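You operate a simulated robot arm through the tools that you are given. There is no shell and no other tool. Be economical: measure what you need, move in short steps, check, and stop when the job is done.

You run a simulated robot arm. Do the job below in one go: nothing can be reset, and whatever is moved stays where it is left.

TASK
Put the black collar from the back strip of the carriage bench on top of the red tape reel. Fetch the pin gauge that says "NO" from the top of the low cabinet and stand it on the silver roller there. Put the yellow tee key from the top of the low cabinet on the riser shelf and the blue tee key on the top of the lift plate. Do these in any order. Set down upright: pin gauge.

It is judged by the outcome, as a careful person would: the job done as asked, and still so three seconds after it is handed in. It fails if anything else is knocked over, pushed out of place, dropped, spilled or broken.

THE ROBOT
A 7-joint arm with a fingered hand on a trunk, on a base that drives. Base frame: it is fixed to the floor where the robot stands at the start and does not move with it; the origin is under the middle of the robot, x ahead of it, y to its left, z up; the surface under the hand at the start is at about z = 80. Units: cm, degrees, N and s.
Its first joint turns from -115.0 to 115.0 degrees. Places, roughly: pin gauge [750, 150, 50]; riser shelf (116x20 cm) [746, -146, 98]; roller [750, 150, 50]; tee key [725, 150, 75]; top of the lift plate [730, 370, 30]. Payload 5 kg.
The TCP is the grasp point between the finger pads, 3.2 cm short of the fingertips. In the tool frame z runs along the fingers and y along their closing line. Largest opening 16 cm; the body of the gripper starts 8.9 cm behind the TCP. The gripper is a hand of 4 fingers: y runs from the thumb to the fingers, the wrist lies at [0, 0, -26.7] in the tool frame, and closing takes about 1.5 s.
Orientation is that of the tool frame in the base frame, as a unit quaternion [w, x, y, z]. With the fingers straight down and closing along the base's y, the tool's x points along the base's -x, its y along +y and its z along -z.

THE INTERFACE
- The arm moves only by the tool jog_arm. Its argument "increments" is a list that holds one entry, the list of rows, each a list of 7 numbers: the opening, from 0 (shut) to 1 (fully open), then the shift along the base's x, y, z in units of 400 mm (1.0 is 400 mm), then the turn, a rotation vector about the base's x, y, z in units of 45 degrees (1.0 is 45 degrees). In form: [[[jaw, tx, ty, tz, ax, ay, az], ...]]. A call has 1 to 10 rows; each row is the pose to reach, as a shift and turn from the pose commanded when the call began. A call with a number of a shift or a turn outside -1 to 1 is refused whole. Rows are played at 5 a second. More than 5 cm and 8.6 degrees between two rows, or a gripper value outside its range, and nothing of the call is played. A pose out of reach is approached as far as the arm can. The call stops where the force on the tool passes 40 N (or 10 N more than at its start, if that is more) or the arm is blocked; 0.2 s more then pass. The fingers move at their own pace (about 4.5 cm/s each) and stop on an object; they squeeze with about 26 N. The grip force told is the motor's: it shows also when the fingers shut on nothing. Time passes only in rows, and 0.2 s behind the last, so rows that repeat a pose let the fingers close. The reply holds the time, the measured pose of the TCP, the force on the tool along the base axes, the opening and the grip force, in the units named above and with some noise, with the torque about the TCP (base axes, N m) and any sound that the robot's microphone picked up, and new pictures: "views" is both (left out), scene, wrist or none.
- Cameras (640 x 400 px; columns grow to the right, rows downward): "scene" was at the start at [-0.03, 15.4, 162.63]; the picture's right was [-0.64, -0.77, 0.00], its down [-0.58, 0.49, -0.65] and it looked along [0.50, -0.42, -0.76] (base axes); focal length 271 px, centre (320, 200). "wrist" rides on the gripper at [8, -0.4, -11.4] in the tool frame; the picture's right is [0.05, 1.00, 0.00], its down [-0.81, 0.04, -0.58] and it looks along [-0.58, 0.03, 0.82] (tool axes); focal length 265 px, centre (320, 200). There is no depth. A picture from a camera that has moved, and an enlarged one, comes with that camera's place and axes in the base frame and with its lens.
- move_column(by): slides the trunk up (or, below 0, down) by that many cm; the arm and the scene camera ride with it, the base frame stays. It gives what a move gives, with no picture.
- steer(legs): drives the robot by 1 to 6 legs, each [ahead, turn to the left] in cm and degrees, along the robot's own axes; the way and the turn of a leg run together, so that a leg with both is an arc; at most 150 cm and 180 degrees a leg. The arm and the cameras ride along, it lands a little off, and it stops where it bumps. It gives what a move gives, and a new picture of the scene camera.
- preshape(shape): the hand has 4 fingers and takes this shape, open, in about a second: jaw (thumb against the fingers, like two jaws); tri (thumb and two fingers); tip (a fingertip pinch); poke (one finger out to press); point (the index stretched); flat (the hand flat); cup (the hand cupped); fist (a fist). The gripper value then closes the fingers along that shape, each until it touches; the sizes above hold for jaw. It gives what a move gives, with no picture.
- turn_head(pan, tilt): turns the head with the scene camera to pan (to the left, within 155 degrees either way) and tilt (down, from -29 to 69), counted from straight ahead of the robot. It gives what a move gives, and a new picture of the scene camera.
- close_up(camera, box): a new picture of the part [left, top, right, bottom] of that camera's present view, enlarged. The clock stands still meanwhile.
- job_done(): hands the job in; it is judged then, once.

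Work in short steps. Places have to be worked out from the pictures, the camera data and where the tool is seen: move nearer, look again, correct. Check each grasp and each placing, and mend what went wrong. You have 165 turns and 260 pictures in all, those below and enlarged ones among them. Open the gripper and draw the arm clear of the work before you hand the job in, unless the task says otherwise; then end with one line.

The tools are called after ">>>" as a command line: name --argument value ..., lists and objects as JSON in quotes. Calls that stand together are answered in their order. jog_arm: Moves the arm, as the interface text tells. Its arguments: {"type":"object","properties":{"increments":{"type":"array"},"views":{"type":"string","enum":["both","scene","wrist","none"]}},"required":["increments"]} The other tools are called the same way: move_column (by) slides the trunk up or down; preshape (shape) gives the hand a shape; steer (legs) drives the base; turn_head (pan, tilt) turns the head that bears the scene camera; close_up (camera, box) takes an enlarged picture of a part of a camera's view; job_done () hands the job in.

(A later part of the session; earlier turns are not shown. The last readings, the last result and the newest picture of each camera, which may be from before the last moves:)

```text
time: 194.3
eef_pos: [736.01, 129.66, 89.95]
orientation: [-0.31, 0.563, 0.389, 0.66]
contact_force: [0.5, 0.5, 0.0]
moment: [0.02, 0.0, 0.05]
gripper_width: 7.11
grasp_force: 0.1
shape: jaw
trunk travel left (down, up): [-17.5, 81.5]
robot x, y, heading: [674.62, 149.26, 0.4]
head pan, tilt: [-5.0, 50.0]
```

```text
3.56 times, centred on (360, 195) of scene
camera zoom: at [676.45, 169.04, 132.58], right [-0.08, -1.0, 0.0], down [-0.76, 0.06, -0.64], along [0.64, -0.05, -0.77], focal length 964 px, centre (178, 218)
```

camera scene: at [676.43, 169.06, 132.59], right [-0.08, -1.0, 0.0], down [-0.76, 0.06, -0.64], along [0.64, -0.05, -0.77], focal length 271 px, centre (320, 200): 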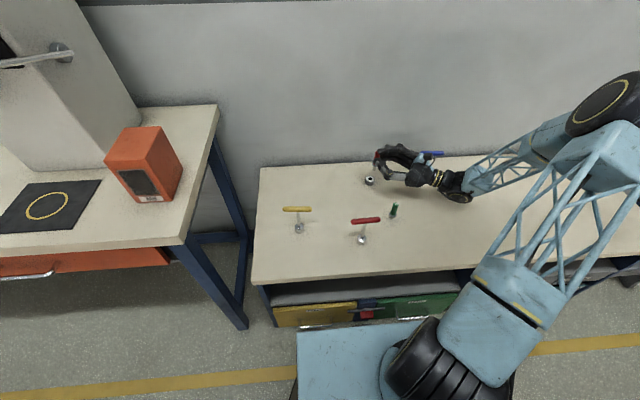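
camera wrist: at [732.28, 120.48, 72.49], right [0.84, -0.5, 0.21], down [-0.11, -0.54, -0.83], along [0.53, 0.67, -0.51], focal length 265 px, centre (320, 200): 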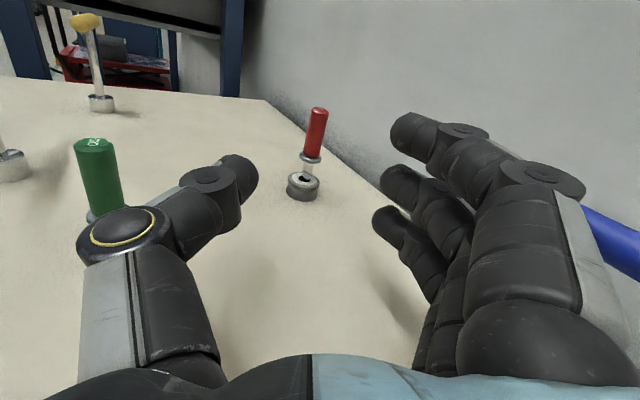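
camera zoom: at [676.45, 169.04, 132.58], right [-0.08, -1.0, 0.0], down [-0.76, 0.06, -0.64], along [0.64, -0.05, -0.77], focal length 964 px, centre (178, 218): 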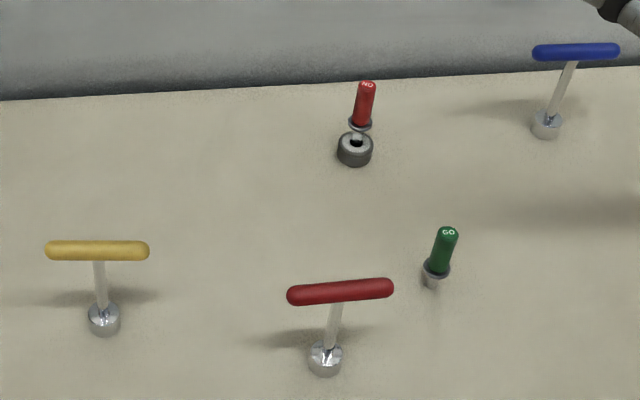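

Gauge done. Next the blue tee key: base at (749.9, 121.9), bar along y at z≈67.5. Rotate the hand back to pointing down with jaws closing along x, moving above it (three calls).

>>> jog_arm --increments '[[[0.5, 0.02, -0.01, 0.02, -0.164, 0.059, 0.029], [0.5, 0.05, -0.03, 0.04, -0.328, 0.118, 0.059], [0.5, 0.08, -0.05, 0.05, -0.492, 0.178, 0.088], [0.5, 0.11, -0.06, 0.05, -0.656, 0.237, 0.118]]]' --views "none"

>>> jog_arm --increments '[[[0.5, 0.03, -0.02, 0, -0.164, 0.059, 0.029], [0.5, 0.06, -0.04, 0, -0.328, 0.118, 0.059], [0.5, 0.09, -0.05, 0, -0.492, 0.178, 0.088], [0.5, 0.12, -0.07, 0, -0.656, 0.237, 0.118]]]' --views "none"

>>> jog_arm --increments '[[[0.5, 0.03, -0.02, 0, -0.164, 0.059, 0.029], [0.5, 0.06, -0.04, 0, -0.328, 0.118, 0.059], [0.5, 0.09, -0.05, 0, -0.492, 0.178, 0.088], [0.5, 0.117, -0.065, 0, -0.656, 0.237, 0.118], [0.5, 0.117, -0.065, 0, -0.656, 0.237, 0.118]]]' --views "both"

```text
time: 195.3
eef_pos: [740.33, 127.25, 92.01]
orientation: [-0.221, 0.663, 0.54, 0.469]
contact_force: [-0.4, -1.3, -0.6]
moment: [0.01, 0.0, -0.05]
gripper_width: 7.91
grasp_force: 0.1
shape: jaw
trunk travel left (down, up): [-17.5, 81.5]
robot x, y, heading: [674.54, 149.21, 0.5]
head pan, tilt: [-5.0, 50.0]
```

```text
time: 196.3
eef_pos: [744.96, 124.53, 91.79]
orientation: [-0.115, 0.713, 0.648, 0.243]
contact_force: [-0.5, -0.4, 1.0]
moment: [0.01, -0.03, -0.01]
gripper_width: 7.91
grasp_force: 0.1
shape: jaw
trunk travel left (down, up): [-17.5, 81.5]
robot x, y, heading: [674.87, 149.28, 0.1]
head pan, tilt: [-5.0, 50.0]
```

```text
time: 197.5
eef_pos: [749.8, 121.92, 91.7]
orientation: [-0.001, 0.707, 0.707, -0.001]
contact_force: [-0.5, -0.3, 0.2]
moment: [0.02, 0.0, -0.02]
gripper_width: 7.95
grasp_force: 0.1
shape: jaw
trunk travel left (down, up): [-17.5, 81.5]
robot x, y, heading: [674.81, 149.51, 0.5]
head pan, tilt: [-5.0, 50.0]
camera scene: at [676.44, 169.1, 132.58], right [-0.08, -1.0, 0.0], down [-0.76, 0.06, -0.64], along [0.64, -0.05, -0.77], focal length 271 px, centre (320, 200)
camera wrist: at [749.18, 130.05, 103.29], right [1.0, 0.05, 0.0], down [0.04, -0.81, 0.58], along [0.03, -0.58, -0.82], focal length 265 px, centre (320, 200)
```

scene: 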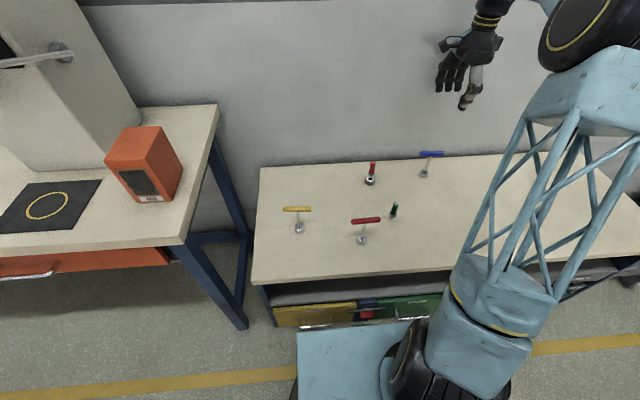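
wrist: 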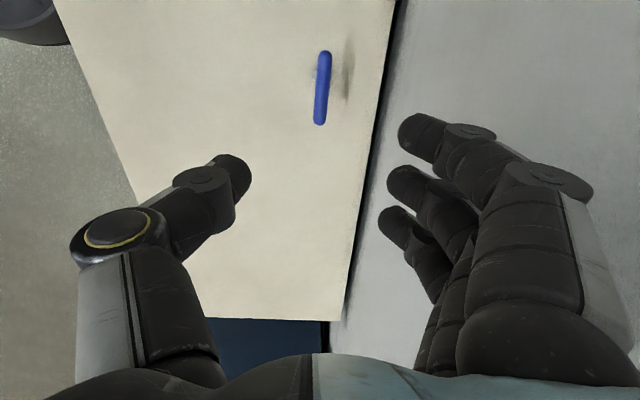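

Hand is directly over the blue bar. Descend to z≈75 to verify, then to the bar.

>>> jog_arm --increments '[[[0.5, 0.001, 0.002, -0.1, 0, 0, 0], [0.5, 0.001, 0.002, -0.2, 0, 0, 0], [0.5, 0.001, 0.002, -0.3, 0, 0, 0], [0.5, 0.001, 0.002, -0.4, 0, 0, 0], [0.45, 0.001, 0.002, -0.45, 0, 0, 0]]]' --views "wrist"

```text
time: 198.7
eef_pos: [749.85, 121.85, 73.97]
orientation: [-0.001, 0.706, 0.708, -0.001]
contact_force: [-1.0, 0.3, -0.8]
moment: [-0.01, -0.01, -0.02]
gripper_width: 7.28
grasp_force: 0.0
shape: jaw
trunk travel left (down, up): [-17.5, 81.5]
robot x, y, heading: [674.77, 149.57, 0.0]
head pan, tilt: [-5.0, 50.0]
camera wrist: at [749.29, 129.99, 85.5], right [1.0, 0.05, 0.0], down [0.04, -0.82, 0.58], along [0.03, -0.58, -0.82], focal length 265 px, centre (320, 200)
```

wrist: 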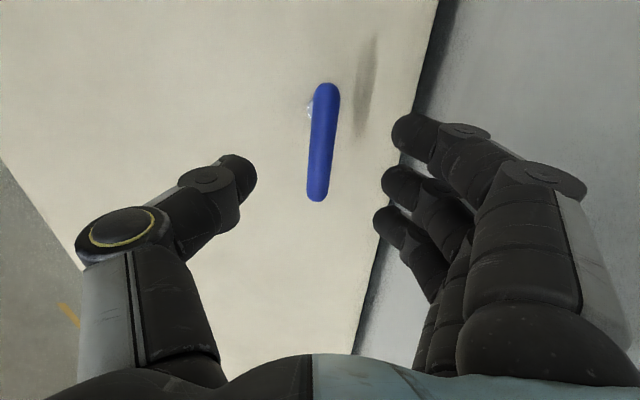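

Centred. Lower 6 cm so the bar is between the pads and close.

>>> jog_arm --increments '[[[0.4, 0, 0, -0.08, 0, 0, 0], [0.35, 0, 0, -0.15, 0, 0, 0], [0.35, 0, 0, -0.15, 0, 0, 0], [0.2, 0, 0, -0.15, 0, 0, 0], [0.1, 0, 0, -0.15, 0, 0, 0], [0.0, 0, 0, -0.15, 0, 0, 0], [0.0, 0, 0, -0.15, 0, 0, 0], [0.0, 0, 0, -0.15, 0, 0, 0]]]' --views "wrist"

>>> close_up --camera "scene" --box '[360, 110, 472, 190]'

```text
time: 200.5
eef_pos: [749.82, 122.11, 67.97]
orientation: [-0.001, 0.707, 0.707, 0.0]
contact_force: [-0.7, 0.1, -0.3]
moment: [-0.04, 0.03, 0.0]
gripper_width: 0.24
grasp_force: 25.9
shape: jaw
trunk travel left (down, up): [-17.5, 81.5]
robot x, y, heading: [674.85, 149.24, 0.1]
head pan, tilt: [-5.0, 50.0]
camera wrist: at [749.21, 130.1, 79.56], right [1.0, 0.05, 0.0], down [0.04, -0.81, 0.58], along [0.03, -0.58, -0.82], focal length 265 px, centre (320, 200)
```

wrist: 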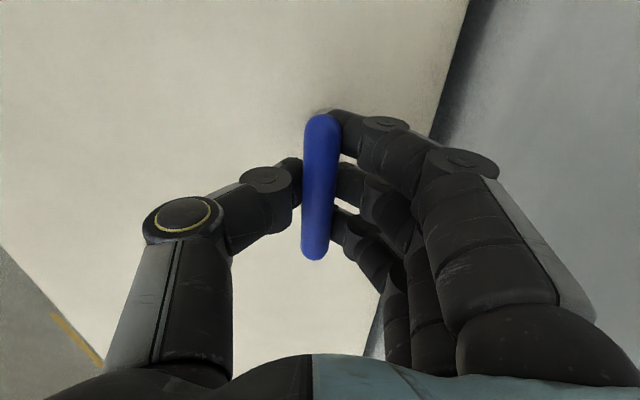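

```text
5.00 times, centred on (416, 150) of scene
camera zoom: at [676.44, 169.07, 132.58], right [-0.08, -1.0, 0.0], down [-0.76, 0.06, -0.64], along [0.64, -0.05, -0.77], focal length 1356 px, centre (-160, 450)
```

zoom: 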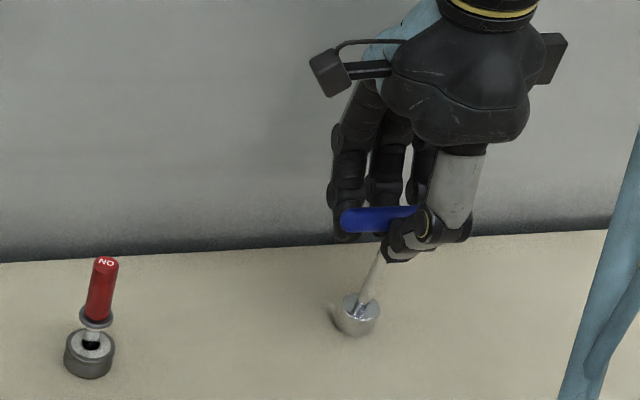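

Gripped across the bar. Lift to z≈95.

>>> jog_arm --increments '[[[0.0, 0, 0, 0.05, 0, 0, 0], [0.0, 0, 0, 0.15, 0, 0, 0], [0.0, 0, 0, 0.27, 0, 0, 0], [0.0, -0.03, 0, 0.39, 0, 0, 0], [0.0, -0.08, 0, 0.5, 0, 0, 0], [0.0, -0.15, 0, 0.6, 0, 0, 0], [0.0, -0.23, 0, 0.68, 0, 0, 0]]]' --views "scene"

>>> close_up --camera "scene" --box '[360, 40, 520, 190]'

```text
time: 202.1
eef_pos: [740.41, 122.09, 94.92]
orientation: [-0.001, 0.707, 0.707, -0.002]
contact_force: [0.0, -0.9, -1.6]
moment: [-0.01, 0.03, 0.0]
gripper_width: 0.24
grasp_force: 25.6
shape: jaw
trunk travel left (down, up): [-17.5, 81.5]
robot x, y, heading: [674.79, 149.15, 0.5]
head pan, tilt: [-5.0, 50.0]
camera scene: at [676.46, 169.08, 132.59], right [-0.08, -1.0, 0.0], down [-0.76, 0.06, -0.64], along [0.64, -0.05, -0.77], focal length 271 px, centre (320, 200)
```

scene: 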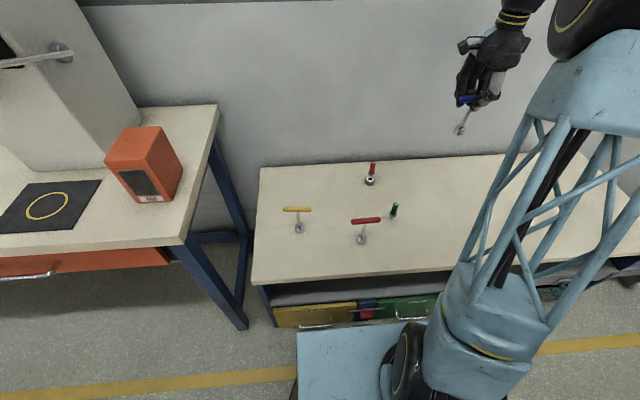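

```text
2.67 times, centred on (440, 115) of scene
camera zoom: at [676.46, 169.08, 132.59], right [-0.08, -1.0, 0.0], down [-0.76, 0.06, -0.64], along [0.64, -0.05, -0.77], focal length 723 px, centre (0, 427)
```

zoom: 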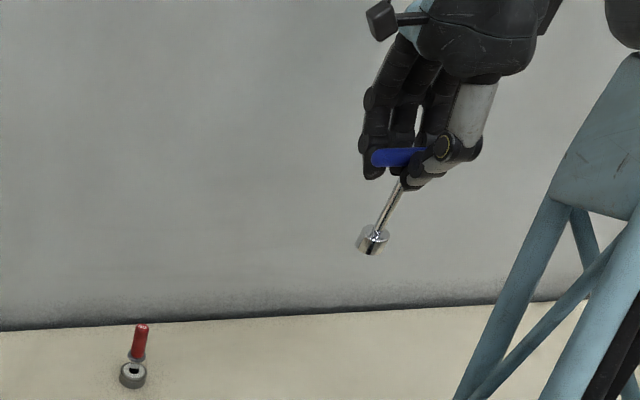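

Blue key held vertically. Tuck the arm in and look toward the lift trolley.

>>> jog_arm --increments '[[[0.0, -0.07, 0.07, 0.03, 0, 0, 0], [0.0, -0.14, 0.14, 0.06, 0, 0, 0], [0.0, -0.21, 0.22, 0.1, 0, 0, 0], [0.0, -0.28, 0.3, 0.12, 0, 0, 0], [0.0, -0.35, 0.38, 0.15, 0, 0, 0], [0.0, -0.42, 0.46, 0.18, 0, 0, 0], [0.0, -0.5, 0.54, 0.2, 0, 0, 0]]]' --views "none"

>>> turn_head --pan 75 --tilt 25

```text
time: 203.7
eef_pos: [720.75, 143.43, 103.09]
orientation: [-0.002, 0.707, 0.707, -0.002]
contact_force: [1.0, -0.7, -2.3]
moment: [0.0, 0.1, 0.01]
gripper_width: 0.25
grasp_force: 26.0
shape: jaw
trunk travel left (down, up): [-17.5, 81.5]
robot x, y, heading: [674.51, 149.24, 0.2]
head pan, tilt: [-5.0, 50.0]
```

```text
time: 205.2
eef_pos: [720.72, 143.56, 103.1]
orientation: [-0.001, 0.707, 0.707, -0.001]
contact_force: [-0.6, -0.7, -2.0]
moment: [-0.02, 0.02, 0.0]
gripper_width: 0.22
grasp_force: 26.5
shape: jaw
trunk travel left (down, up): [-17.5, 81.5]
robot x, y, heading: [675.37, 149.3, 0.4]
head pan, tilt: [75.0, 25.0]
camera scene: at [671.08, 178.63, 136.33], right [0.97, -0.25, 0.0], down [-0.11, -0.41, -0.91], along [0.23, 0.88, -0.42], focal length 271 px, centre (320, 200)
```

scene: 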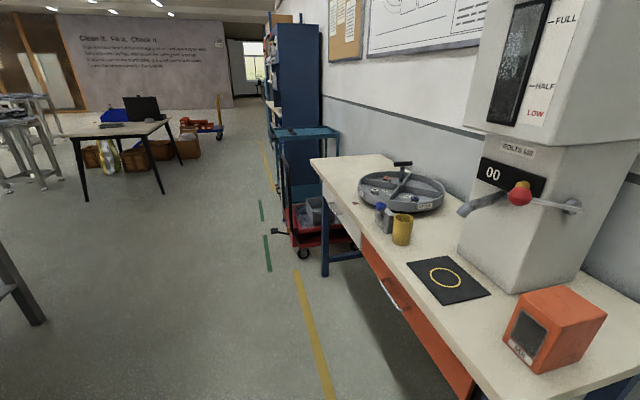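

Back away, drive along +y to y≈368 at x≈632, and face the lift.

>>> steer --legs '[[-42, 0], [0, 90], [110, 0], [108, 0], [0, -90]]'

>>> turn_head --pan 0 --tilt 45

```text
time: 226.2
eef_pos: [678.5, 358.97, 103.17]
orientation: [0.0, 0.711, 0.703, -0.001]
contact_force: [0.3, 0.9, -2.4]
moment: [0.0, -0.01, 0.02]
gripper_width: 0.22
grasp_force: 26.4
shape: jaw
trunk travel left (down, up): [-17.5, 81.5]
robot x, y, heading: [632.97, 365.34, -0.3]
head pan, tilt: [75.0, 25.0]
camera scene: at [629.29, 394.55, 136.33], right [0.96, -0.26, 0.0], down [-0.11, -0.41, -0.91], along [0.24, 0.87, -0.42], focal length 271 px, centre (320, 200)
```

scene: 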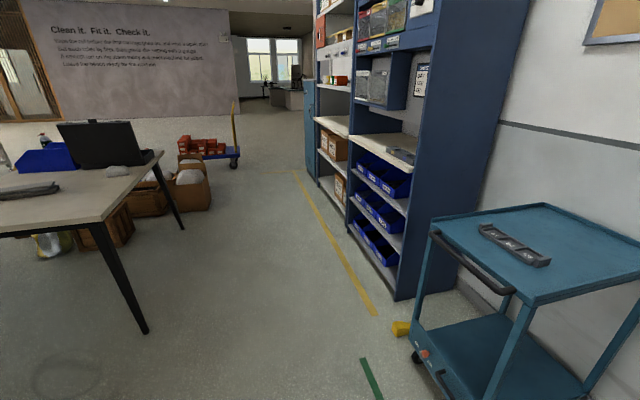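

```text
time: 227.6
eef_pos: [678.57, 359.04, 103.11]
orientation: [-0.001, 0.711, 0.703, -0.003]
contact_force: [0.5, -0.4, -1.5]
moment: [-0.01, -0.02, 0.02]
gripper_width: 0.21
grasp_force: 25.9
shape: jaw
trunk travel left (down, up): [-17.5, 81.5]
robot x, y, heading: [632.71, 365.2, -0.4]
head pan, tilt: [0.0, 45.0]
camera scene: at [634.99, 385.62, 133.28], right [-0.01, -1.0, 0.0], down [-0.71, 0.0, -0.71], along [0.71, 0.0, -0.71], focal length 271 px, centre (320, 200)
```

scene: 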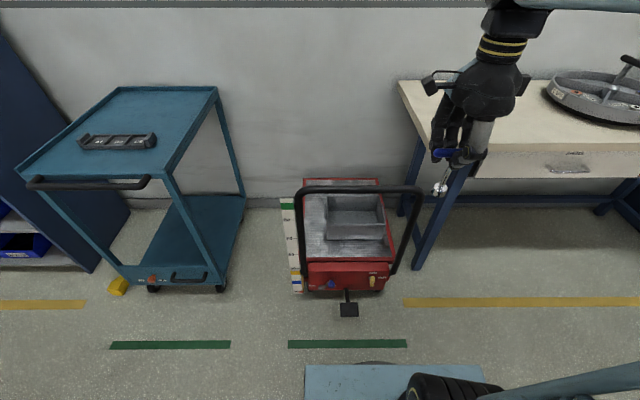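

The lift has a push-handle arch in front and a bin on the plate. Zoom in.

>>> close_up --camera "scene" --box '[270, 160, 440, 330]'

>>> turn_head --pan 25 --tilt 45

```text
2.35 times, centred on (355, 245) of scene
camera zoom: at [634.99, 385.62, 133.28], right [-0.01, -1.0, 0.0], down [-0.71, 0.0, -0.71], along [0.71, 0.0, -0.71], focal length 638 px, centre (238, 94)
```

zoom: 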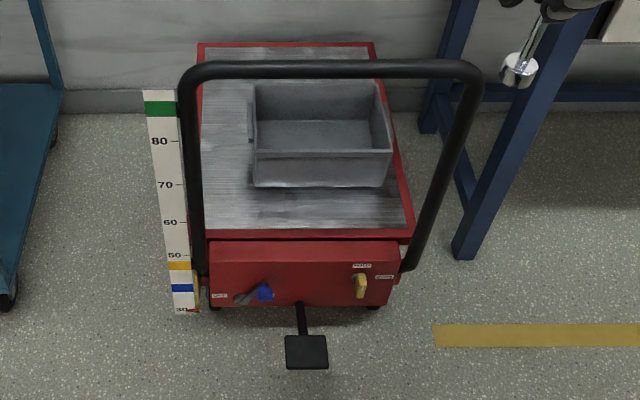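

```text
time: 228.5
eef_pos: [678.48, 359.06, 103.02]
orientation: [-0.001, 0.711, 0.703, -0.002]
contact_force: [-0.5, 0.3, -1.8]
moment: [0.0, 0.0, 0.01]
gripper_width: 0.21
grasp_force: 26.5
shape: jaw
trunk travel left (down, up): [-17.5, 81.5]
robot x, y, heading: [632.58, 365.3, -0.2]
head pan, tilt: [25.0, 45.0]
camera scene: at [634.25, 389.06, 133.28], right [0.42, -0.91, 0.0], down [-0.64, -0.29, -0.71], along [0.64, 0.29, -0.71], focal length 271 px, centre (320, 200)
```

scene: 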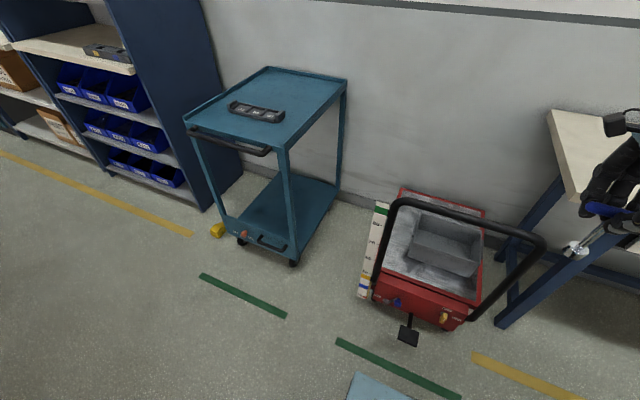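

Plate spans about x 703–754, y 354–394 at z≈30, with a bin at y 355–382; the free left strip is y 383–393. I'll yaw the hand 90° so the bar lies along x, then move closer.

>>> jog_arm --increments '[[[0.0, 0, 0, 0, 0, 0, 0.18], [0.0, 0, 0, 0, 0, 0, 0.36], [0.0, 0, 0, 0, 0, 0, 0.54], [0.0, 0, 0, 0, 0, 0, 0.72], [0.0, 0, 0, 0, 0, 0, 0.9]]]' --views "none"

>>> jog_arm --increments '[[[0.0, 0, 0.03, 0, 0, 0, 0.18], [0.0, 0, 0.06, 0, 0, 0, 0.36], [0.0, 0, 0.1, 0, 0, 0, 0.54], [0.0, 0, 0.15, 0, 0, 0, 0.72], [0.0, 0, 0.2, 0, 0, 0, 0.9], [0.0, 0, 0.25, 0, 0, 0, 1.0], [0.0, 0, 0.25, 0, 0, 0, 1.0]]]' --views "none"

>>> steer --legs '[[15, 0]]'

>>> turn_head --pan 10 --tilt 50

```text
time: 229.7
eef_pos: [678.53, 358.92, 102.96]
orientation: [-0.002, 0.423, 0.906, -0.003]
contact_force: [0.2, 0.3, -2.4]
moment: [0.0, -0.02, 0.02]
gripper_width: 0.21
grasp_force: 25.9
shape: jaw
trunk travel left (down, up): [-17.5, 81.5]
robot x, y, heading: [632.4, 365.08, -0.2]
head pan, tilt: [25.0, 45.0]
```

```text
time: 231.3
eef_pos: [678.62, 369.13, 102.73]
orientation: [-0.004, 0.044, 0.999, -0.002]
contact_force: [0.2, -0.5, -2.2]
moment: [-0.01, 0.01, -0.01]
gripper_width: 0.21
grasp_force: 25.8
shape: jaw
trunk travel left (down, up): [-17.5, 81.5]
robot x, y, heading: [632.49, 364.91, -0.1]
head pan, tilt: [25.0, 45.0]
```

```text
time: 232.7
eef_pos: [693.66, 368.88, 102.79]
orientation: [-0.003, 0.046, 0.999, -0.001]
contact_force: [-0.1, -0.5, -1.5]
moment: [0.0, -0.05, 0.01]
gripper_width: 0.2
grasp_force: 26.5
shape: jaw
trunk travel left (down, up): [-17.5, 81.5]
robot x, y, heading: [647.36, 365.34, -0.2]
head pan, tilt: [25.0, 45.0]
camera scene: at [649.25, 388.97, 133.27], right [0.42, -0.91, 0.0], down [-0.64, -0.29, -0.71], along [0.64, 0.29, -0.71], focal length 271 px, centre (320, 200)
```

scene: 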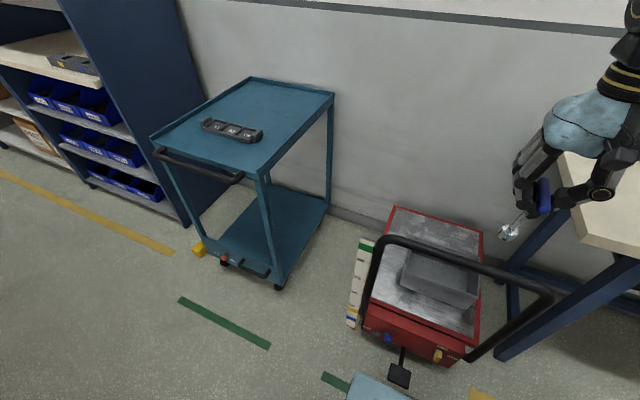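

```text
time: 233.4
eef_pos: [693.64, 368.87, 102.81]
orientation: [-0.003, 0.046, 0.999, -0.002]
contact_force: [0.7, -0.4, -0.7]
moment: [0.0, 0.0, 0.0]
gripper_width: 0.21
grasp_force: 25.9
shape: jaw
trunk travel left (down, up): [-17.5, 81.5]
robot x, y, heading: [647.58, 365.0, -0.3]
head pan, tilt: [10.0, 50.0]
camera scene: at [649.48, 386.87, 132.58], right [0.17, -0.99, 0.0], down [-0.76, -0.13, -0.64], along [0.63, 0.11, -0.77], focal length 271 px, centre (320, 200)
```

scene: 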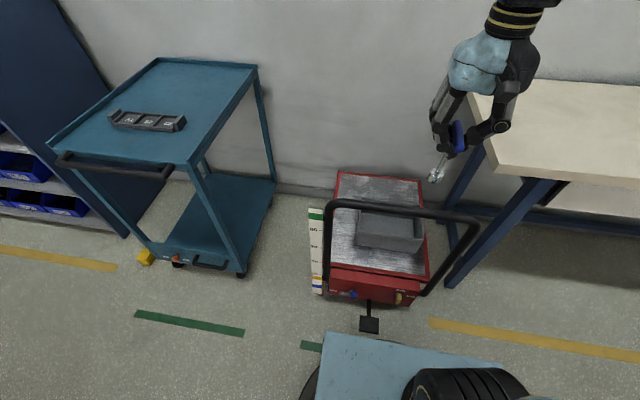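

Move the arm over the plate's left strip at height, and look with the wrist camera.

>>> jog_arm --increments '[[[0.0, 0.09, 0.05, 0, 0, 0, 0.06], [0.0, 0.18, 0.1, 0, 0, 0, 0.117], [0.0, 0.28, 0.15, 0, 0, 0, 0.117], [0.0, 0.38, 0.21, 0, 0, 0, 0.117], [0.0, 0.48, 0.27, 0, 0, 0, 0.117], [0.0, 0.58, 0.33, 0, 0, 0, 0.117], [0.0, 0.68, 0.39, 0, 0, 0, 0.117], [0.0, 0.78, 0.44, -0.02, 0, 0, 0.117], [0.0, 0.835, 0.4775, -0.05, 0, 0, 0.117]]]'

```text
time: 235.4
eef_pos: [727.25, 388.05, 100.71]
orientation: [-0.004, 0.0, 1.0, -0.001]
contact_force: [0.0, 0.3, -1.4]
moment: [-0.01, 0.02, 0.02]
gripper_width: 0.21
grasp_force: 25.6
shape: jaw
trunk travel left (down, up): [-17.5, 81.5]
robot x, y, heading: [647.71, 365.33, -0.4]
head pan, tilt: [10.0, 50.0]
camera scene: at [649.51, 386.88, 132.57], right [0.17, -0.99, 0.0], down [-0.76, -0.13, -0.64], along [0.63, 0.11, -0.77], focal length 271 px, centre (320, 200)
camera wrist: at [719.21, 387.67, 112.31], right [-0.05, 1.0, 0.0], down [0.82, 0.05, 0.57], along [0.57, 0.03, -0.82], focal length 265 px, centre (320, 200)
```

scene: 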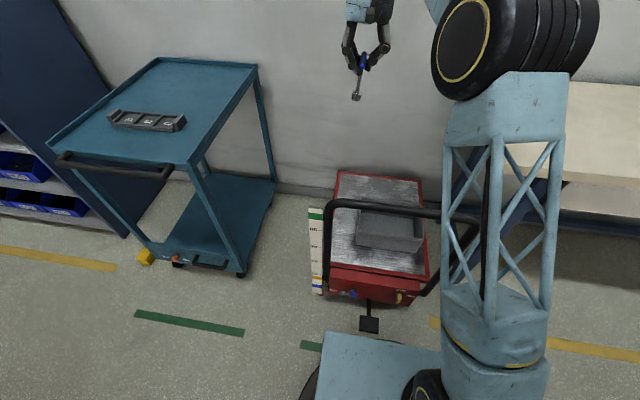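
wrist: 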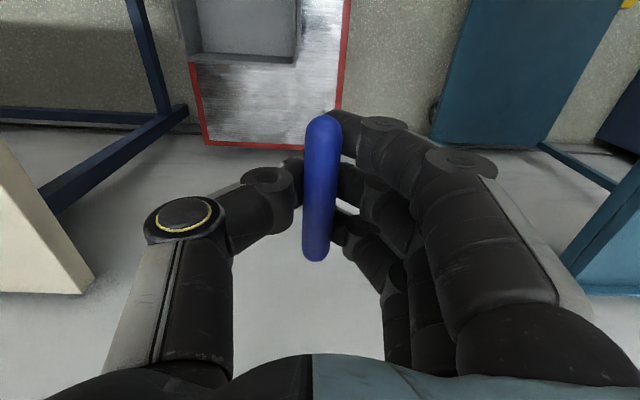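

Behind the bin the plate is also free (bin rear edge x≈730). I'll aim at (733, 387.5). Lower in steps with the arm first and watch the elbow relative to the arch.

>>> jog_arm --increments '[[[0.0, 0.05, 0, -0.08, 0, 0, 0], [0.0, 0.1, 0, -0.18, 0, 0, 0], [0.0, 0.14, 0, -0.28, 0, 0, 0], [0.0, 0.14, 0, -0.4, 0, 0, 0], [0.0, 0.14, 0, -0.52, 0, 0, 0], [0.0, 0.14, 0, -0.64, 0, 0, 0], [0.0, 0.14, 0, -0.75, 0, 0, 0]]]'

```text
time: 237.1
eef_pos: [732.74, 388.11, 70.85]
orientation: [-0.003, 0.0, 1.0, -0.002]
contact_force: [0.1, -0.1, -1.6]
moment: [0.01, -0.02, 0.06]
gripper_width: 0.2
grasp_force: 26.0
shape: jaw
trunk travel left (down, up): [-17.5, 81.5]
robot x, y, heading: [647.65, 365.05, -0.8]
head pan, tilt: [10.0, 50.0]
camera scene: at [649.49, 386.88, 132.58], right [0.17, -0.99, 0.0], down [-0.76, -0.13, -0.64], along [0.63, 0.11, -0.77], focal length 271 px, centre (320, 200)
camera wrist: at [724.61, 387.76, 82.4], right [-0.05, 1.0, 0.0], down [0.82, 0.05, 0.57], along [0.57, 0.03, -0.82], focal length 265 px, centre (320, 200)
```

scene: 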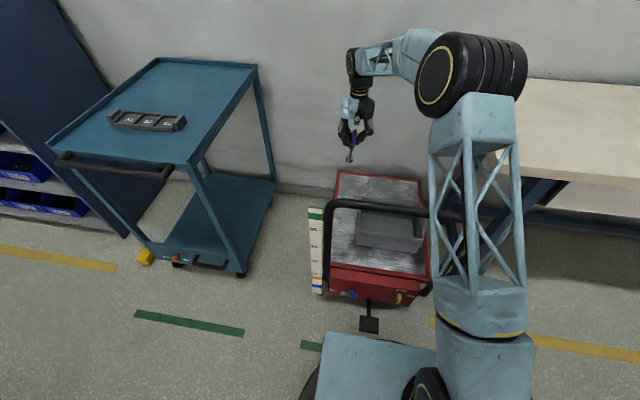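
wrist: 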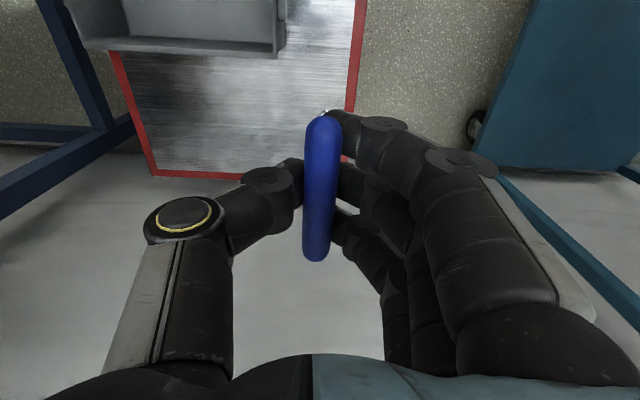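

The upper arm would pass close above the push-handle arch, so raise the trunk 25 cm first to give clearance, then lower only the arm.

>>> move_column --by 25

>>> jog_arm --increments '[[[0.0, 0, 0, -0.1, 0, 0, 0], [0.0, 0, 0, -0.22, 0, 0, 0], [0.0, 0, 0, -0.34, 0, 0, 0], [0.0, 0, 0, -0.46, 0, 0, 0], [0.0, 0, 0, -0.58, 0, 0, 0], [0.0, 0, 0, -0.7, 0, 0, 0], [0.0, 0, 0, -0.82, 0, 0, 0], [0.0, 0, 0, -0.92, 0, 0, 0]]]'

```text
time: 239.6
eef_pos: [732.6, 388.03, 95.84]
orientation: [-0.003, 0.0, 1.0, -0.002]
contact_force: [-0.7, 0.0, -1.6]
moment: [0.0, 0.04, 0.0]
gripper_width: 0.22
grasp_force: 25.9
shape: jaw
trunk travel left (down, up): [-42.5, 56.5]
robot x, y, heading: [647.86, 364.89, -0.4]
head pan, tilt: [10.0, 50.0]
```

```text
time: 241.4
eef_pos: [732.69, 388.2, 59.13]
orientation: [-0.003, 0.0, 1.0, -0.002]
contact_force: [-0.2, 1.0, -0.8]
moment: [0.0, 0.02, -0.03]
gripper_width: 0.22
grasp_force: 25.8
shape: jaw
trunk travel left (down, up): [-42.5, 56.5]
robot x, y, heading: [647.55, 365.07, -0.5]
head pan, tilt: [10.0, 50.0]
camera scene: at [649.52, 386.89, 157.58], right [0.17, -0.99, 0.0], down [-0.76, -0.13, -0.64], along [0.63, 0.11, -0.77], focal length 271 px, centre (320, 200)
camera wrist: at [724.62, 387.86, 70.65], right [-0.05, 1.0, 0.0], down [0.82, 0.05, 0.57], along [0.57, 0.03, -0.82], focal length 265 px, centre (320, 200)
```

scene: 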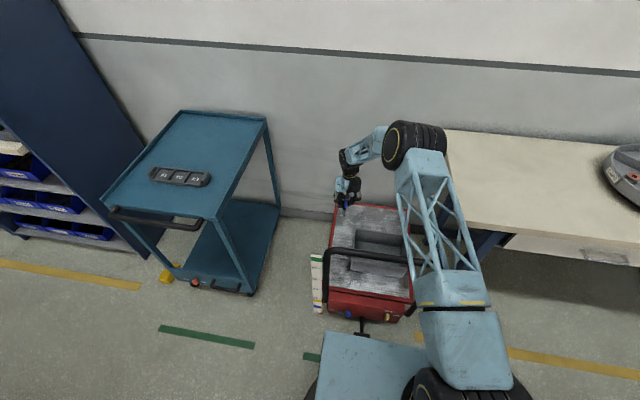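
wrist: 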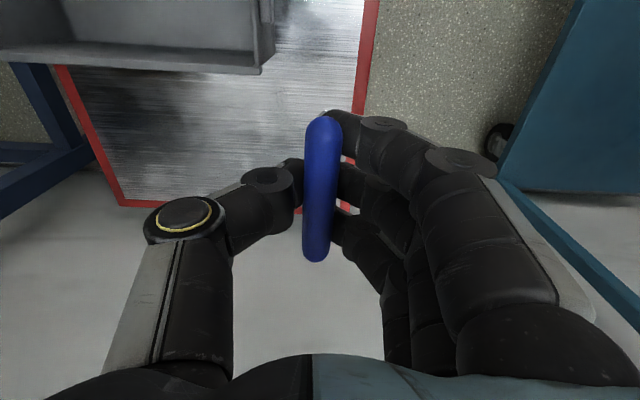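

Check clearance near the arch and the key's position over the plate.

>>> close_up --camera "scene" --box '[300, 120, 500, 330]'

```text
1.90 times, centred on (400, 225) of scene
camera zoom: at [649.52, 386.89, 157.58], right [0.17, -0.99, 0.0], down [-0.76, -0.13, -0.64], along [0.63, 0.11, -0.77], focal length 516 px, centre (168, 152)
```

zoom: 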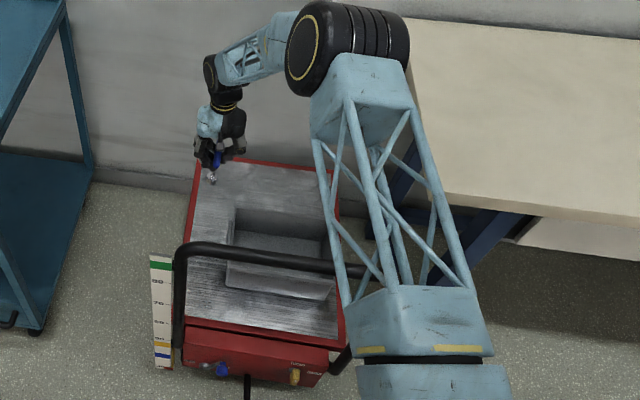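

Good clearance. Lower to z≈45, then in small steps until contact.

>>> jog_arm --increments '[[[0.0, 0, -0.01, -0.1, 0, 0, 0], [0.0, 0, -0.01, -0.2, 0, 0, 0], [0.0, 0, -0.01, -0.28, 0, 0, 0], [0.0, 0, -0.01, -0.34, 0, 0, 0], [0.0, 0, -0.01, -0.36, 0, 0, 0], [0.0, 0, -0.01, -0.36, 0, 0, 0]]]' --views "wrist"

>>> close_up --camera "scene" --box '[310, 170, 410, 240]'

```text
time: 242.8
eef_pos: [732.74, 387.8, 44.65]
orientation: [-0.003, -0.001, 1.0, -0.002]
contact_force: [0.2, -0.4, -1.9]
moment: [-0.03, -0.01, 0.06]
gripper_width: 0.22
grasp_force: 25.3
shape: jaw
trunk travel left (down, up): [-42.5, 56.5]
robot x, y, heading: [647.8, 365.28, -0.3]
head pan, tilt: [10.0, 50.0]
camera wrist: at [724.62, 387.47, 56.27], right [-0.05, 1.0, 0.0], down [0.82, 0.05, 0.57], along [0.57, 0.03, -0.82], focal length 265 px, centre (320, 200)
```

wrist: 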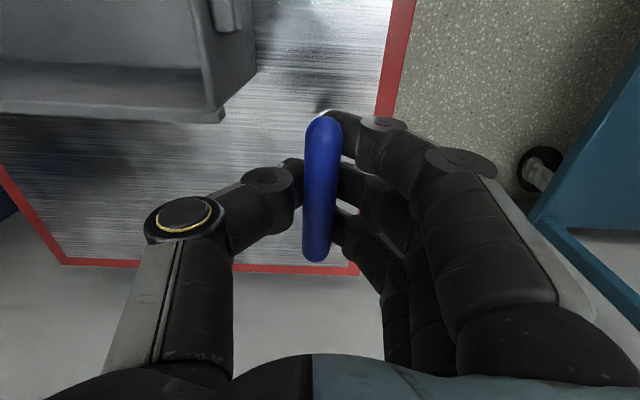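

```text
5.71 times, centred on (360, 205) of scene
camera zoom: at [649.51, 386.89, 157.58], right [0.17, -0.99, 0.0], down [-0.76, -0.13, -0.64], along [0.63, 0.11, -0.77], focal length 1549 px, centre (91, 171)
```

zoom: 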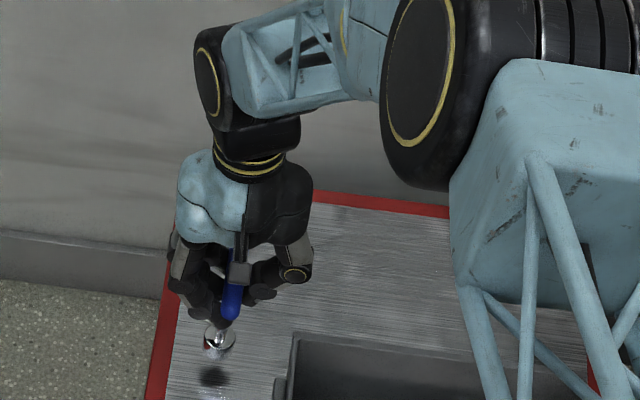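

Key base is ~1.5–2 cm above the plate. Lower 1.4 cm, then feel.

>>> jog_arm --increments '[[[0.0, 0, 0, -0.015, 0, 0, 0], [0.0, 0, 0, -0.03, 0, 0, 0], [0.0, 0, 0, -0.04, 0, 0, 0], [0.0, 0, 0, -0.04, 0, 0, 0]]]' --views "none"

>>> close_up --camera "scene" --box '[325, 205, 365, 245]'

```text
time: 243.8
eef_pos: [732.84, 387.84, 43.12]
orientation: [-0.003, 0.0, 1.0, -0.002]
contact_force: [0.7, -1.4, -1.6]
moment: [-0.02, -0.01, 0.02]
gripper_width: 0.22
grasp_force: 26.3
shape: jaw
trunk travel left (down, up): [-42.5, 56.5]
robot x, y, heading: [647.6, 365.2, -0.6]
head pan, tilt: [10.0, 50.0]
```

```text
10.00 times, centred on (345, 225) of scene
camera zoom: at [649.51, 386.89, 157.58], right [0.17, -0.99, 0.0], down [-0.76, -0.13, -0.64], along [0.63, 0.11, -0.77], focal length 2712 px, centre (70, -50)
```

zoom: 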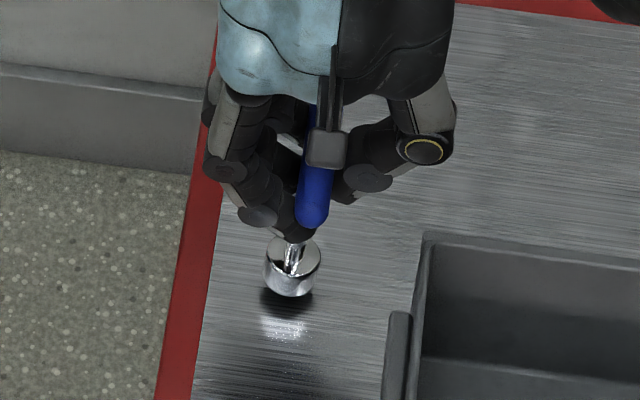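

Almost there; lower another 0.9 cm in small steps.

>>> jog_arm --increments '[[[0.0, 0, 0, -0.008, 0, 0, 0], [0.0, 0, 0, -0.015, 0, 0, 0], [0.0, 0, 0, -0.0225, 0, 0, 0], [0.0, 0, 0, -0.0225, 0, 0, 0]]]' --views "none"

>>> close_up --camera "scene" --box '[325, 205, 365, 245]'

```text
time: 244.8
eef_pos: [732.73, 387.65, 42.28]
orientation: [-0.003, -0.001, 1.0, -0.002]
contact_force: [-0.2, -0.1, -1.5]
moment: [0.01, 0.01, 0.03]
gripper_width: 0.2
grasp_force: 25.9
shape: jaw
trunk travel left (down, up): [-42.5, 56.5]
robot x, y, heading: [647.48, 365.01, -0.4]
head pan, tilt: [10.0, 50.0]
```

```text
10.00 times, centred on (345, 225) of scene
camera zoom: at [649.51, 386.89, 157.58], right [0.17, -0.99, 0.0], down [-0.76, -0.13, -0.64], along [0.63, 0.11, -0.77], focal length 2712 px, centre (70, -50)
```

zoom: 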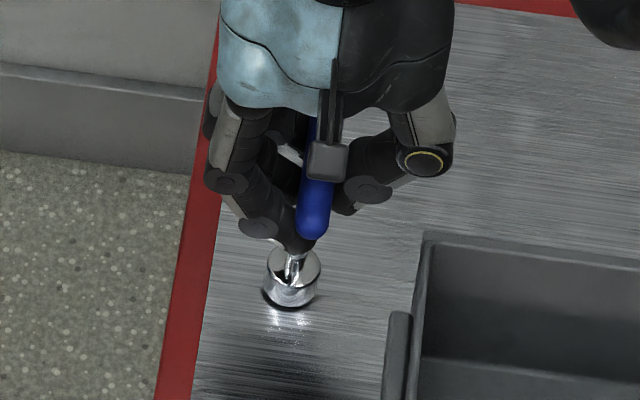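

Contact is imminent; lower 0.4 cm more.

>>> jog_arm --increments '[[[0.0, 0, 0, -0.005, 0, 0, 0], [0.0, 0, 0, -0.01, 0, 0, 0], [0.0, 0, 0, -0.01, 0, 0, 0]]]' --views "none"

```text
time: 245.6
eef_pos: [732.94, 387.68, 41.96]
orientation: [-0.002, -0.001, 1.0, -0.002]
contact_force: [0.2, 0.9, 4.7]
moment: [-0.04, 0.01, -0.01]
gripper_width: 0.23
grasp_force: 25.4
shape: jaw
trunk travel left (down, up): [-42.5, 56.5]
robot x, y, heading: [647.73, 365.09, -0.4]
head pan, tilt: [10.0, 50.0]
```

Contact with the plate. Open gradually.

>>> jog_arm --increments '[[[0.03, 0, 0, 0.002, 0, 0, 0], [0.06, 0, 0, 0.002, 0, 0, 0], [0.1, 0, 0, 0.002, 0, 0, 0], [0.15, 0, 0, 0.002, 0, 0, 0], [0.2, 0, 0, 0.002, 0, 0, 0], [0.25, 0, 0, 0.002, 0, 0, 0], [0.25, 0, 0, 0.002, 0, 0, 0]]]' --views "wrist"

>>> close_up --camera "scene" --box '[325, 205, 365, 245]'

```text
time: 247.2
eef_pos: [732.87, 387.71, 41.86]
orientation: [-0.002, -0.001, 1.0, -0.001]
contact_force: [-0.2, 0.6, 0.0]
moment: [0.0, 0.03, 0.0]
gripper_width: 3.96
grasp_force: 0.1
shape: jaw
trunk travel left (down, up): [-42.5, 56.5]
robot x, y, heading: [647.69, 365.31, -0.4]
head pan, tilt: [10.0, 50.0]
camera wrist: at [724.65, 387.35, 53.38], right [-0.05, 1.0, 0.0], down [0.82, 0.05, 0.57], along [0.57, 0.03, -0.82], focal length 265 px, centre (320, 200)
```

wrist: 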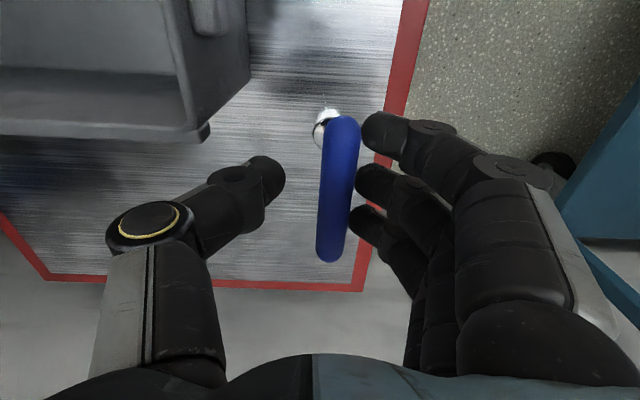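

```text
10.00 times, centred on (345, 225) of scene
camera zoom: at [649.49, 386.88, 157.58], right [0.17, -0.99, 0.0], down [-0.76, -0.13, -0.64], along [0.63, 0.11, -0.77], focal length 2712 px, centre (70, -50)
```

zoom: 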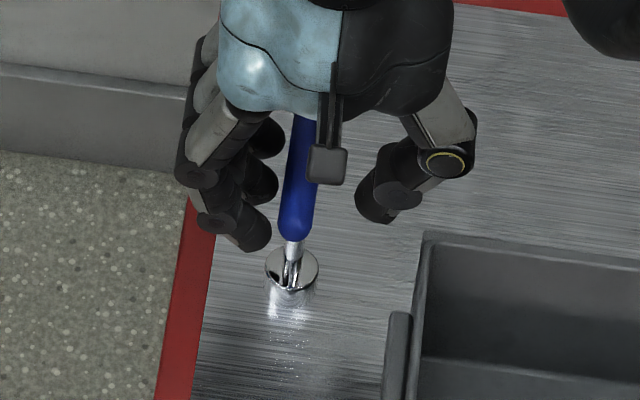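

The key stands on the plate. Shift the hand +0.9 cm in y to clear the bar and rise.

>>> jog_arm --increments '[[[0.28, 0, 0.012, 0, 0, 0, 0], [0.3, 0, 0.022, 0, 0, 0, 0], [0.3, 0, 0.022, 0.05, 0, 0, 0], [0.3, 0, 0.022, 0.12, 0, 0, 0], [0.3, 0, 0.022, 0.22, 0, 0, 0], [0.3, 0, 0.022, 0.34, 0, 0, 0], [0.3, 0, 0.022, 0.46, 0, 0, 0]]]' --views "wrist"

>>> close_up --camera "scene" --box '[310, 170, 410, 240]'

```text
time: 248.8
eef_pos: [732.79, 388.54, 60.42]
orientation: [-0.003, -0.001, 1.0, -0.003]
contact_force: [-0.8, 0.3, -0.6]
moment: [-0.02, 0.0, -0.01]
gripper_width: 4.74
grasp_force: 0.1
shape: jaw
trunk travel left (down, up): [-42.5, 56.5]
robot x, y, heading: [647.73, 365.04, -0.3]
head pan, tilt: [10.0, 50.0]
camera wrist: at [724.69, 388.26, 71.97], right [-0.05, 1.0, 0.0], down [0.82, 0.05, 0.57], along [0.57, 0.03, -0.82], focal length 265 px, centre (320, 200)
```

wrist: 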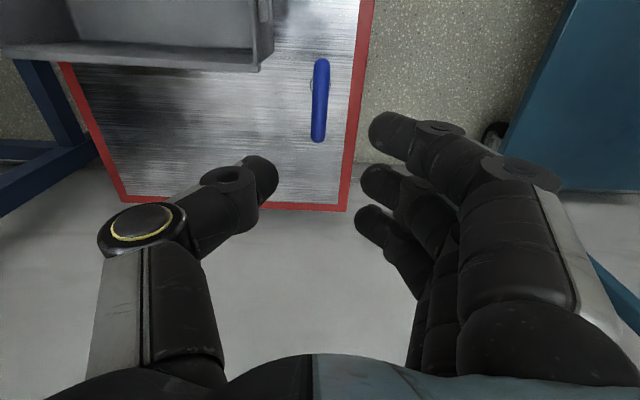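

```text
5.71 times, centred on (360, 205) of scene
camera zoom: at [649.47, 386.87, 157.58], right [0.17, -0.99, 0.0], down [-0.76, -0.13, -0.64], along [0.63, 0.11, -0.77], focal length 1549 px, centre (91, 171)
```

zoom: 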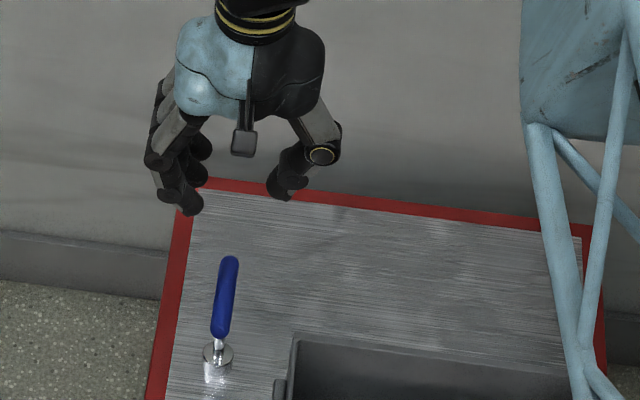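

Blue key placed. Raise and tuck the arm, then drive back to the cabinet for the yellow key.

>>> jog_arm --increments '[[[0.4, 0, 0, 0.12, 0, 0, 0], [0.4, 0, 0, 0.24, 0, 0, 0], [0.4, 0, 0, 0.36, 0, 0, 0], [0.4, 0, 0, 0.48, 0, 0, 0], [0.4, 0, 0, 0.6, 0, 0, 0], [0.4, 0, 0, 0.72, 0, 0, 0], [0.4, 0, 0, 0.84, 0, 0, 0], [0.4, 0, 0, 0.96, 0, 0, 0]]]' --views "none"

>>> jog_arm --increments '[[[0.4, -0.09, -0.05, 0.04, 0, 0, 0], [0.4, -0.18, -0.1, 0.08, 0, 0, 0], [0.4, -0.28, -0.15, 0.12, 0, 0, 0], [0.4, -0.38, -0.21, 0.16, 0, 0, 0], [0.4, -0.48, -0.27, 0.2, 0, 0, 0], [0.4, -0.58, -0.33, 0.2, 0, 0, 0], [0.4, -0.68, -0.39, 0.2, 0, 0, 0], [0.4, -0.78, -0.44, 0.2, 0, 0, 0], [0.4, -0.88, -0.5, 0.2, 0, 0, 0], [0.4, -0.95, -0.58, 0.2, 0, 0, 0]]]' --views "none"

>>> steer --legs '[[-17, 0], [0, -90], [110, 0], [92, 0], [0, 90]]'

>>> turn_head --pan 0 --tilt 45

```text
time: 250.6
eef_pos: [732.86, 388.51, 98.85]
orientation: [-0.002, -0.001, 1.0, -0.002]
contact_force: [0.8, -0.4, 0.1]
moment: [0.02, 0.02, 0.04]
gripper_width: 6.33
grasp_force: 0.1
shape: jaw
trunk travel left (down, up): [-42.5, 56.5]
robot x, y, heading: [647.81, 365.29, -0.3]
head pan, tilt: [10.0, 50.0]
```

```text
time: 252.8
eef_pos: [694.66, 365.34, 106.86]
orientation: [-0.002, -0.001, 1.0, -0.002]
contact_force: [-0.2, -0.1, 0.2]
moment: [0.01, 0.0, 0.02]
gripper_width: 6.33
grasp_force: 0.1
shape: jaw
trunk travel left (down, up): [-42.5, 56.5]
robot x, y, heading: [647.56, 365.17, -0.6]
head pan, tilt: [10.0, 50.0]
```

```text
time: 272.2
eef_pos: [675.86, 164.08, 106.87]
orientation: [-0.003, -0.026, 1.0, -0.002]
contact_force: [0.2, -0.2, 1.0]
moment: [0.04, -0.04, 0.0]
gripper_width: 6.34
grasp_force: 0.1
shape: jaw
trunk travel left (down, up): [-42.5, 56.5]
robot x, y, heading: [628.83, 161.13, 2.6]
head pan, tilt: [10.0, 50.0]
camera scene: at [629.56, 183.23, 157.58], right [0.22, -0.98, 0.0], down [-0.75, -0.17, -0.64], along [0.63, 0.14, -0.77], focal length 271 px, centre (320, 200)
```

scene: 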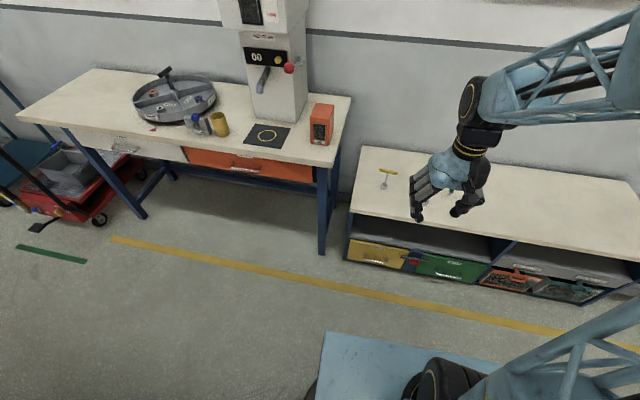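

```text
time: 272.9
eef_pos: [675.84, 164.04, 106.78]
orientation: [-0.003, -0.026, 1.0, -0.002]
contact_force: [-0.1, 0.3, 0.4]
moment: [-0.02, 0.02, -0.04]
gripper_width: 6.34
grasp_force: 0.1
shape: jaw
trunk travel left (down, up): [-42.5, 56.5]
robot x, y, heading: [629.11, 161.37, 2.4]
head pan, tilt: [0.0, 45.0]
camera scene: at [630.17, 181.92, 158.27], right [0.05, -1.0, 0.0], down [-0.71, -0.03, -0.71], along [0.71, 0.03, -0.71], focal length 271 px, centre (320, 200)
```

scene: 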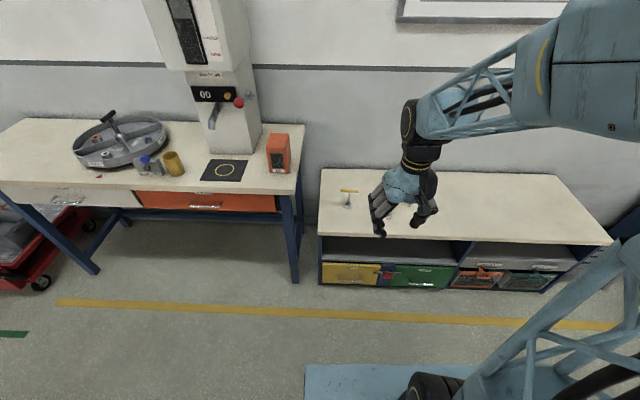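

Drive ahead 38 cm with a small heading correction.

>>> steer --legs '[[38, -2.4]]'

>>> turn_head --pan 0 --tilt 55

>>> close_up --camera "scene" --box '[280, 60, 500, 210]'

```text
time: 275.3
eef_pos: [714.85, 163.33, 106.77]
orientation: [-0.002, -0.007, 1.0, -0.001]
contact_force: [-0.1, 0.1, 0.1]
moment: [0.01, 0.0, -0.03]
gripper_width: 6.36
grasp_force: 0.0
shape: jaw
trunk travel left (down, up): [-42.5, 56.5]
robot x, y, heading: [668.07, 162.86, 0.3]
head pan, tilt: [0.0, 45.0]
camera scene: at [669.94, 182.88, 158.27], right [0.01, -1.0, 0.0], down [-0.71, -0.01, -0.71], along [0.71, 0.01, -0.71], focal length 271 px, centre (320, 200)
```

scene: 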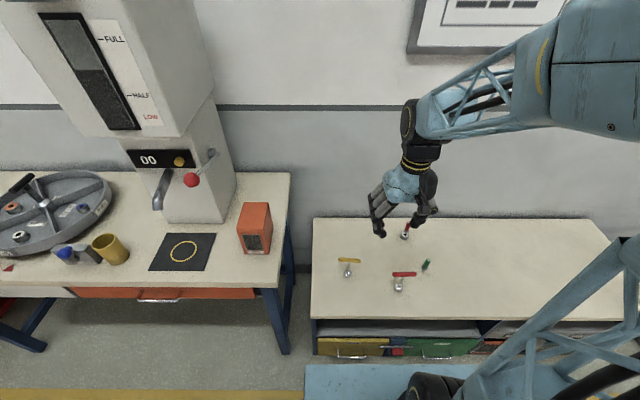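

```text
time: 276.1
eef_pos: [714.96, 163.44, 106.84]
orientation: [-0.003, -0.008, 1.0, -0.002]
contact_force: [0.3, -0.2, 0.8]
moment: [0.02, 0.01, 0.02]
gripper_width: 6.33
grasp_force: 0.0
shape: jaw
trunk travel left (down, up): [-42.5, 56.5]
robot x, y, heading: [667.63, 162.18, 0.8]
head pan, tilt: [0.0, 55.0]
camera scene: at [669.0, 182.87, 156.94], right [0.01, -1.0, 0.0], down [-0.82, -0.01, -0.57], along [0.57, 0.0, -0.82], focal length 271 px, centre (320, 200)
```

scene: 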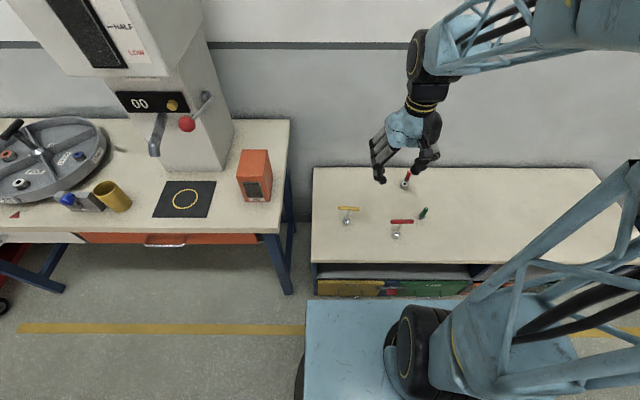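

```text
2.67 times, centred on (390, 135) of scene
camera zoom: at [669.0, 182.87, 156.94], right [0.01, -1.0, 0.0], down [-0.82, -0.01, -0.57], along [0.57, 0.0, -0.82], focal length 723 px, centre (133, 373)
```

zoom: 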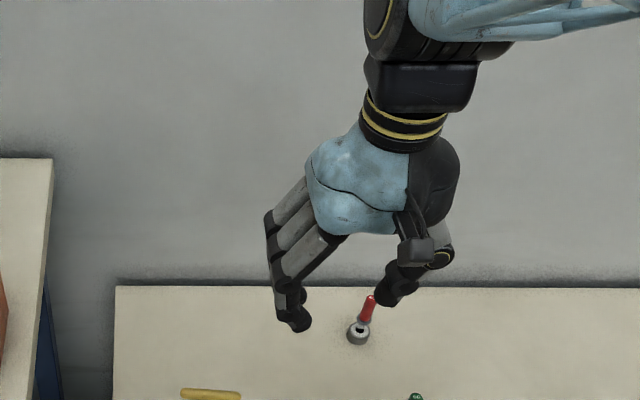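

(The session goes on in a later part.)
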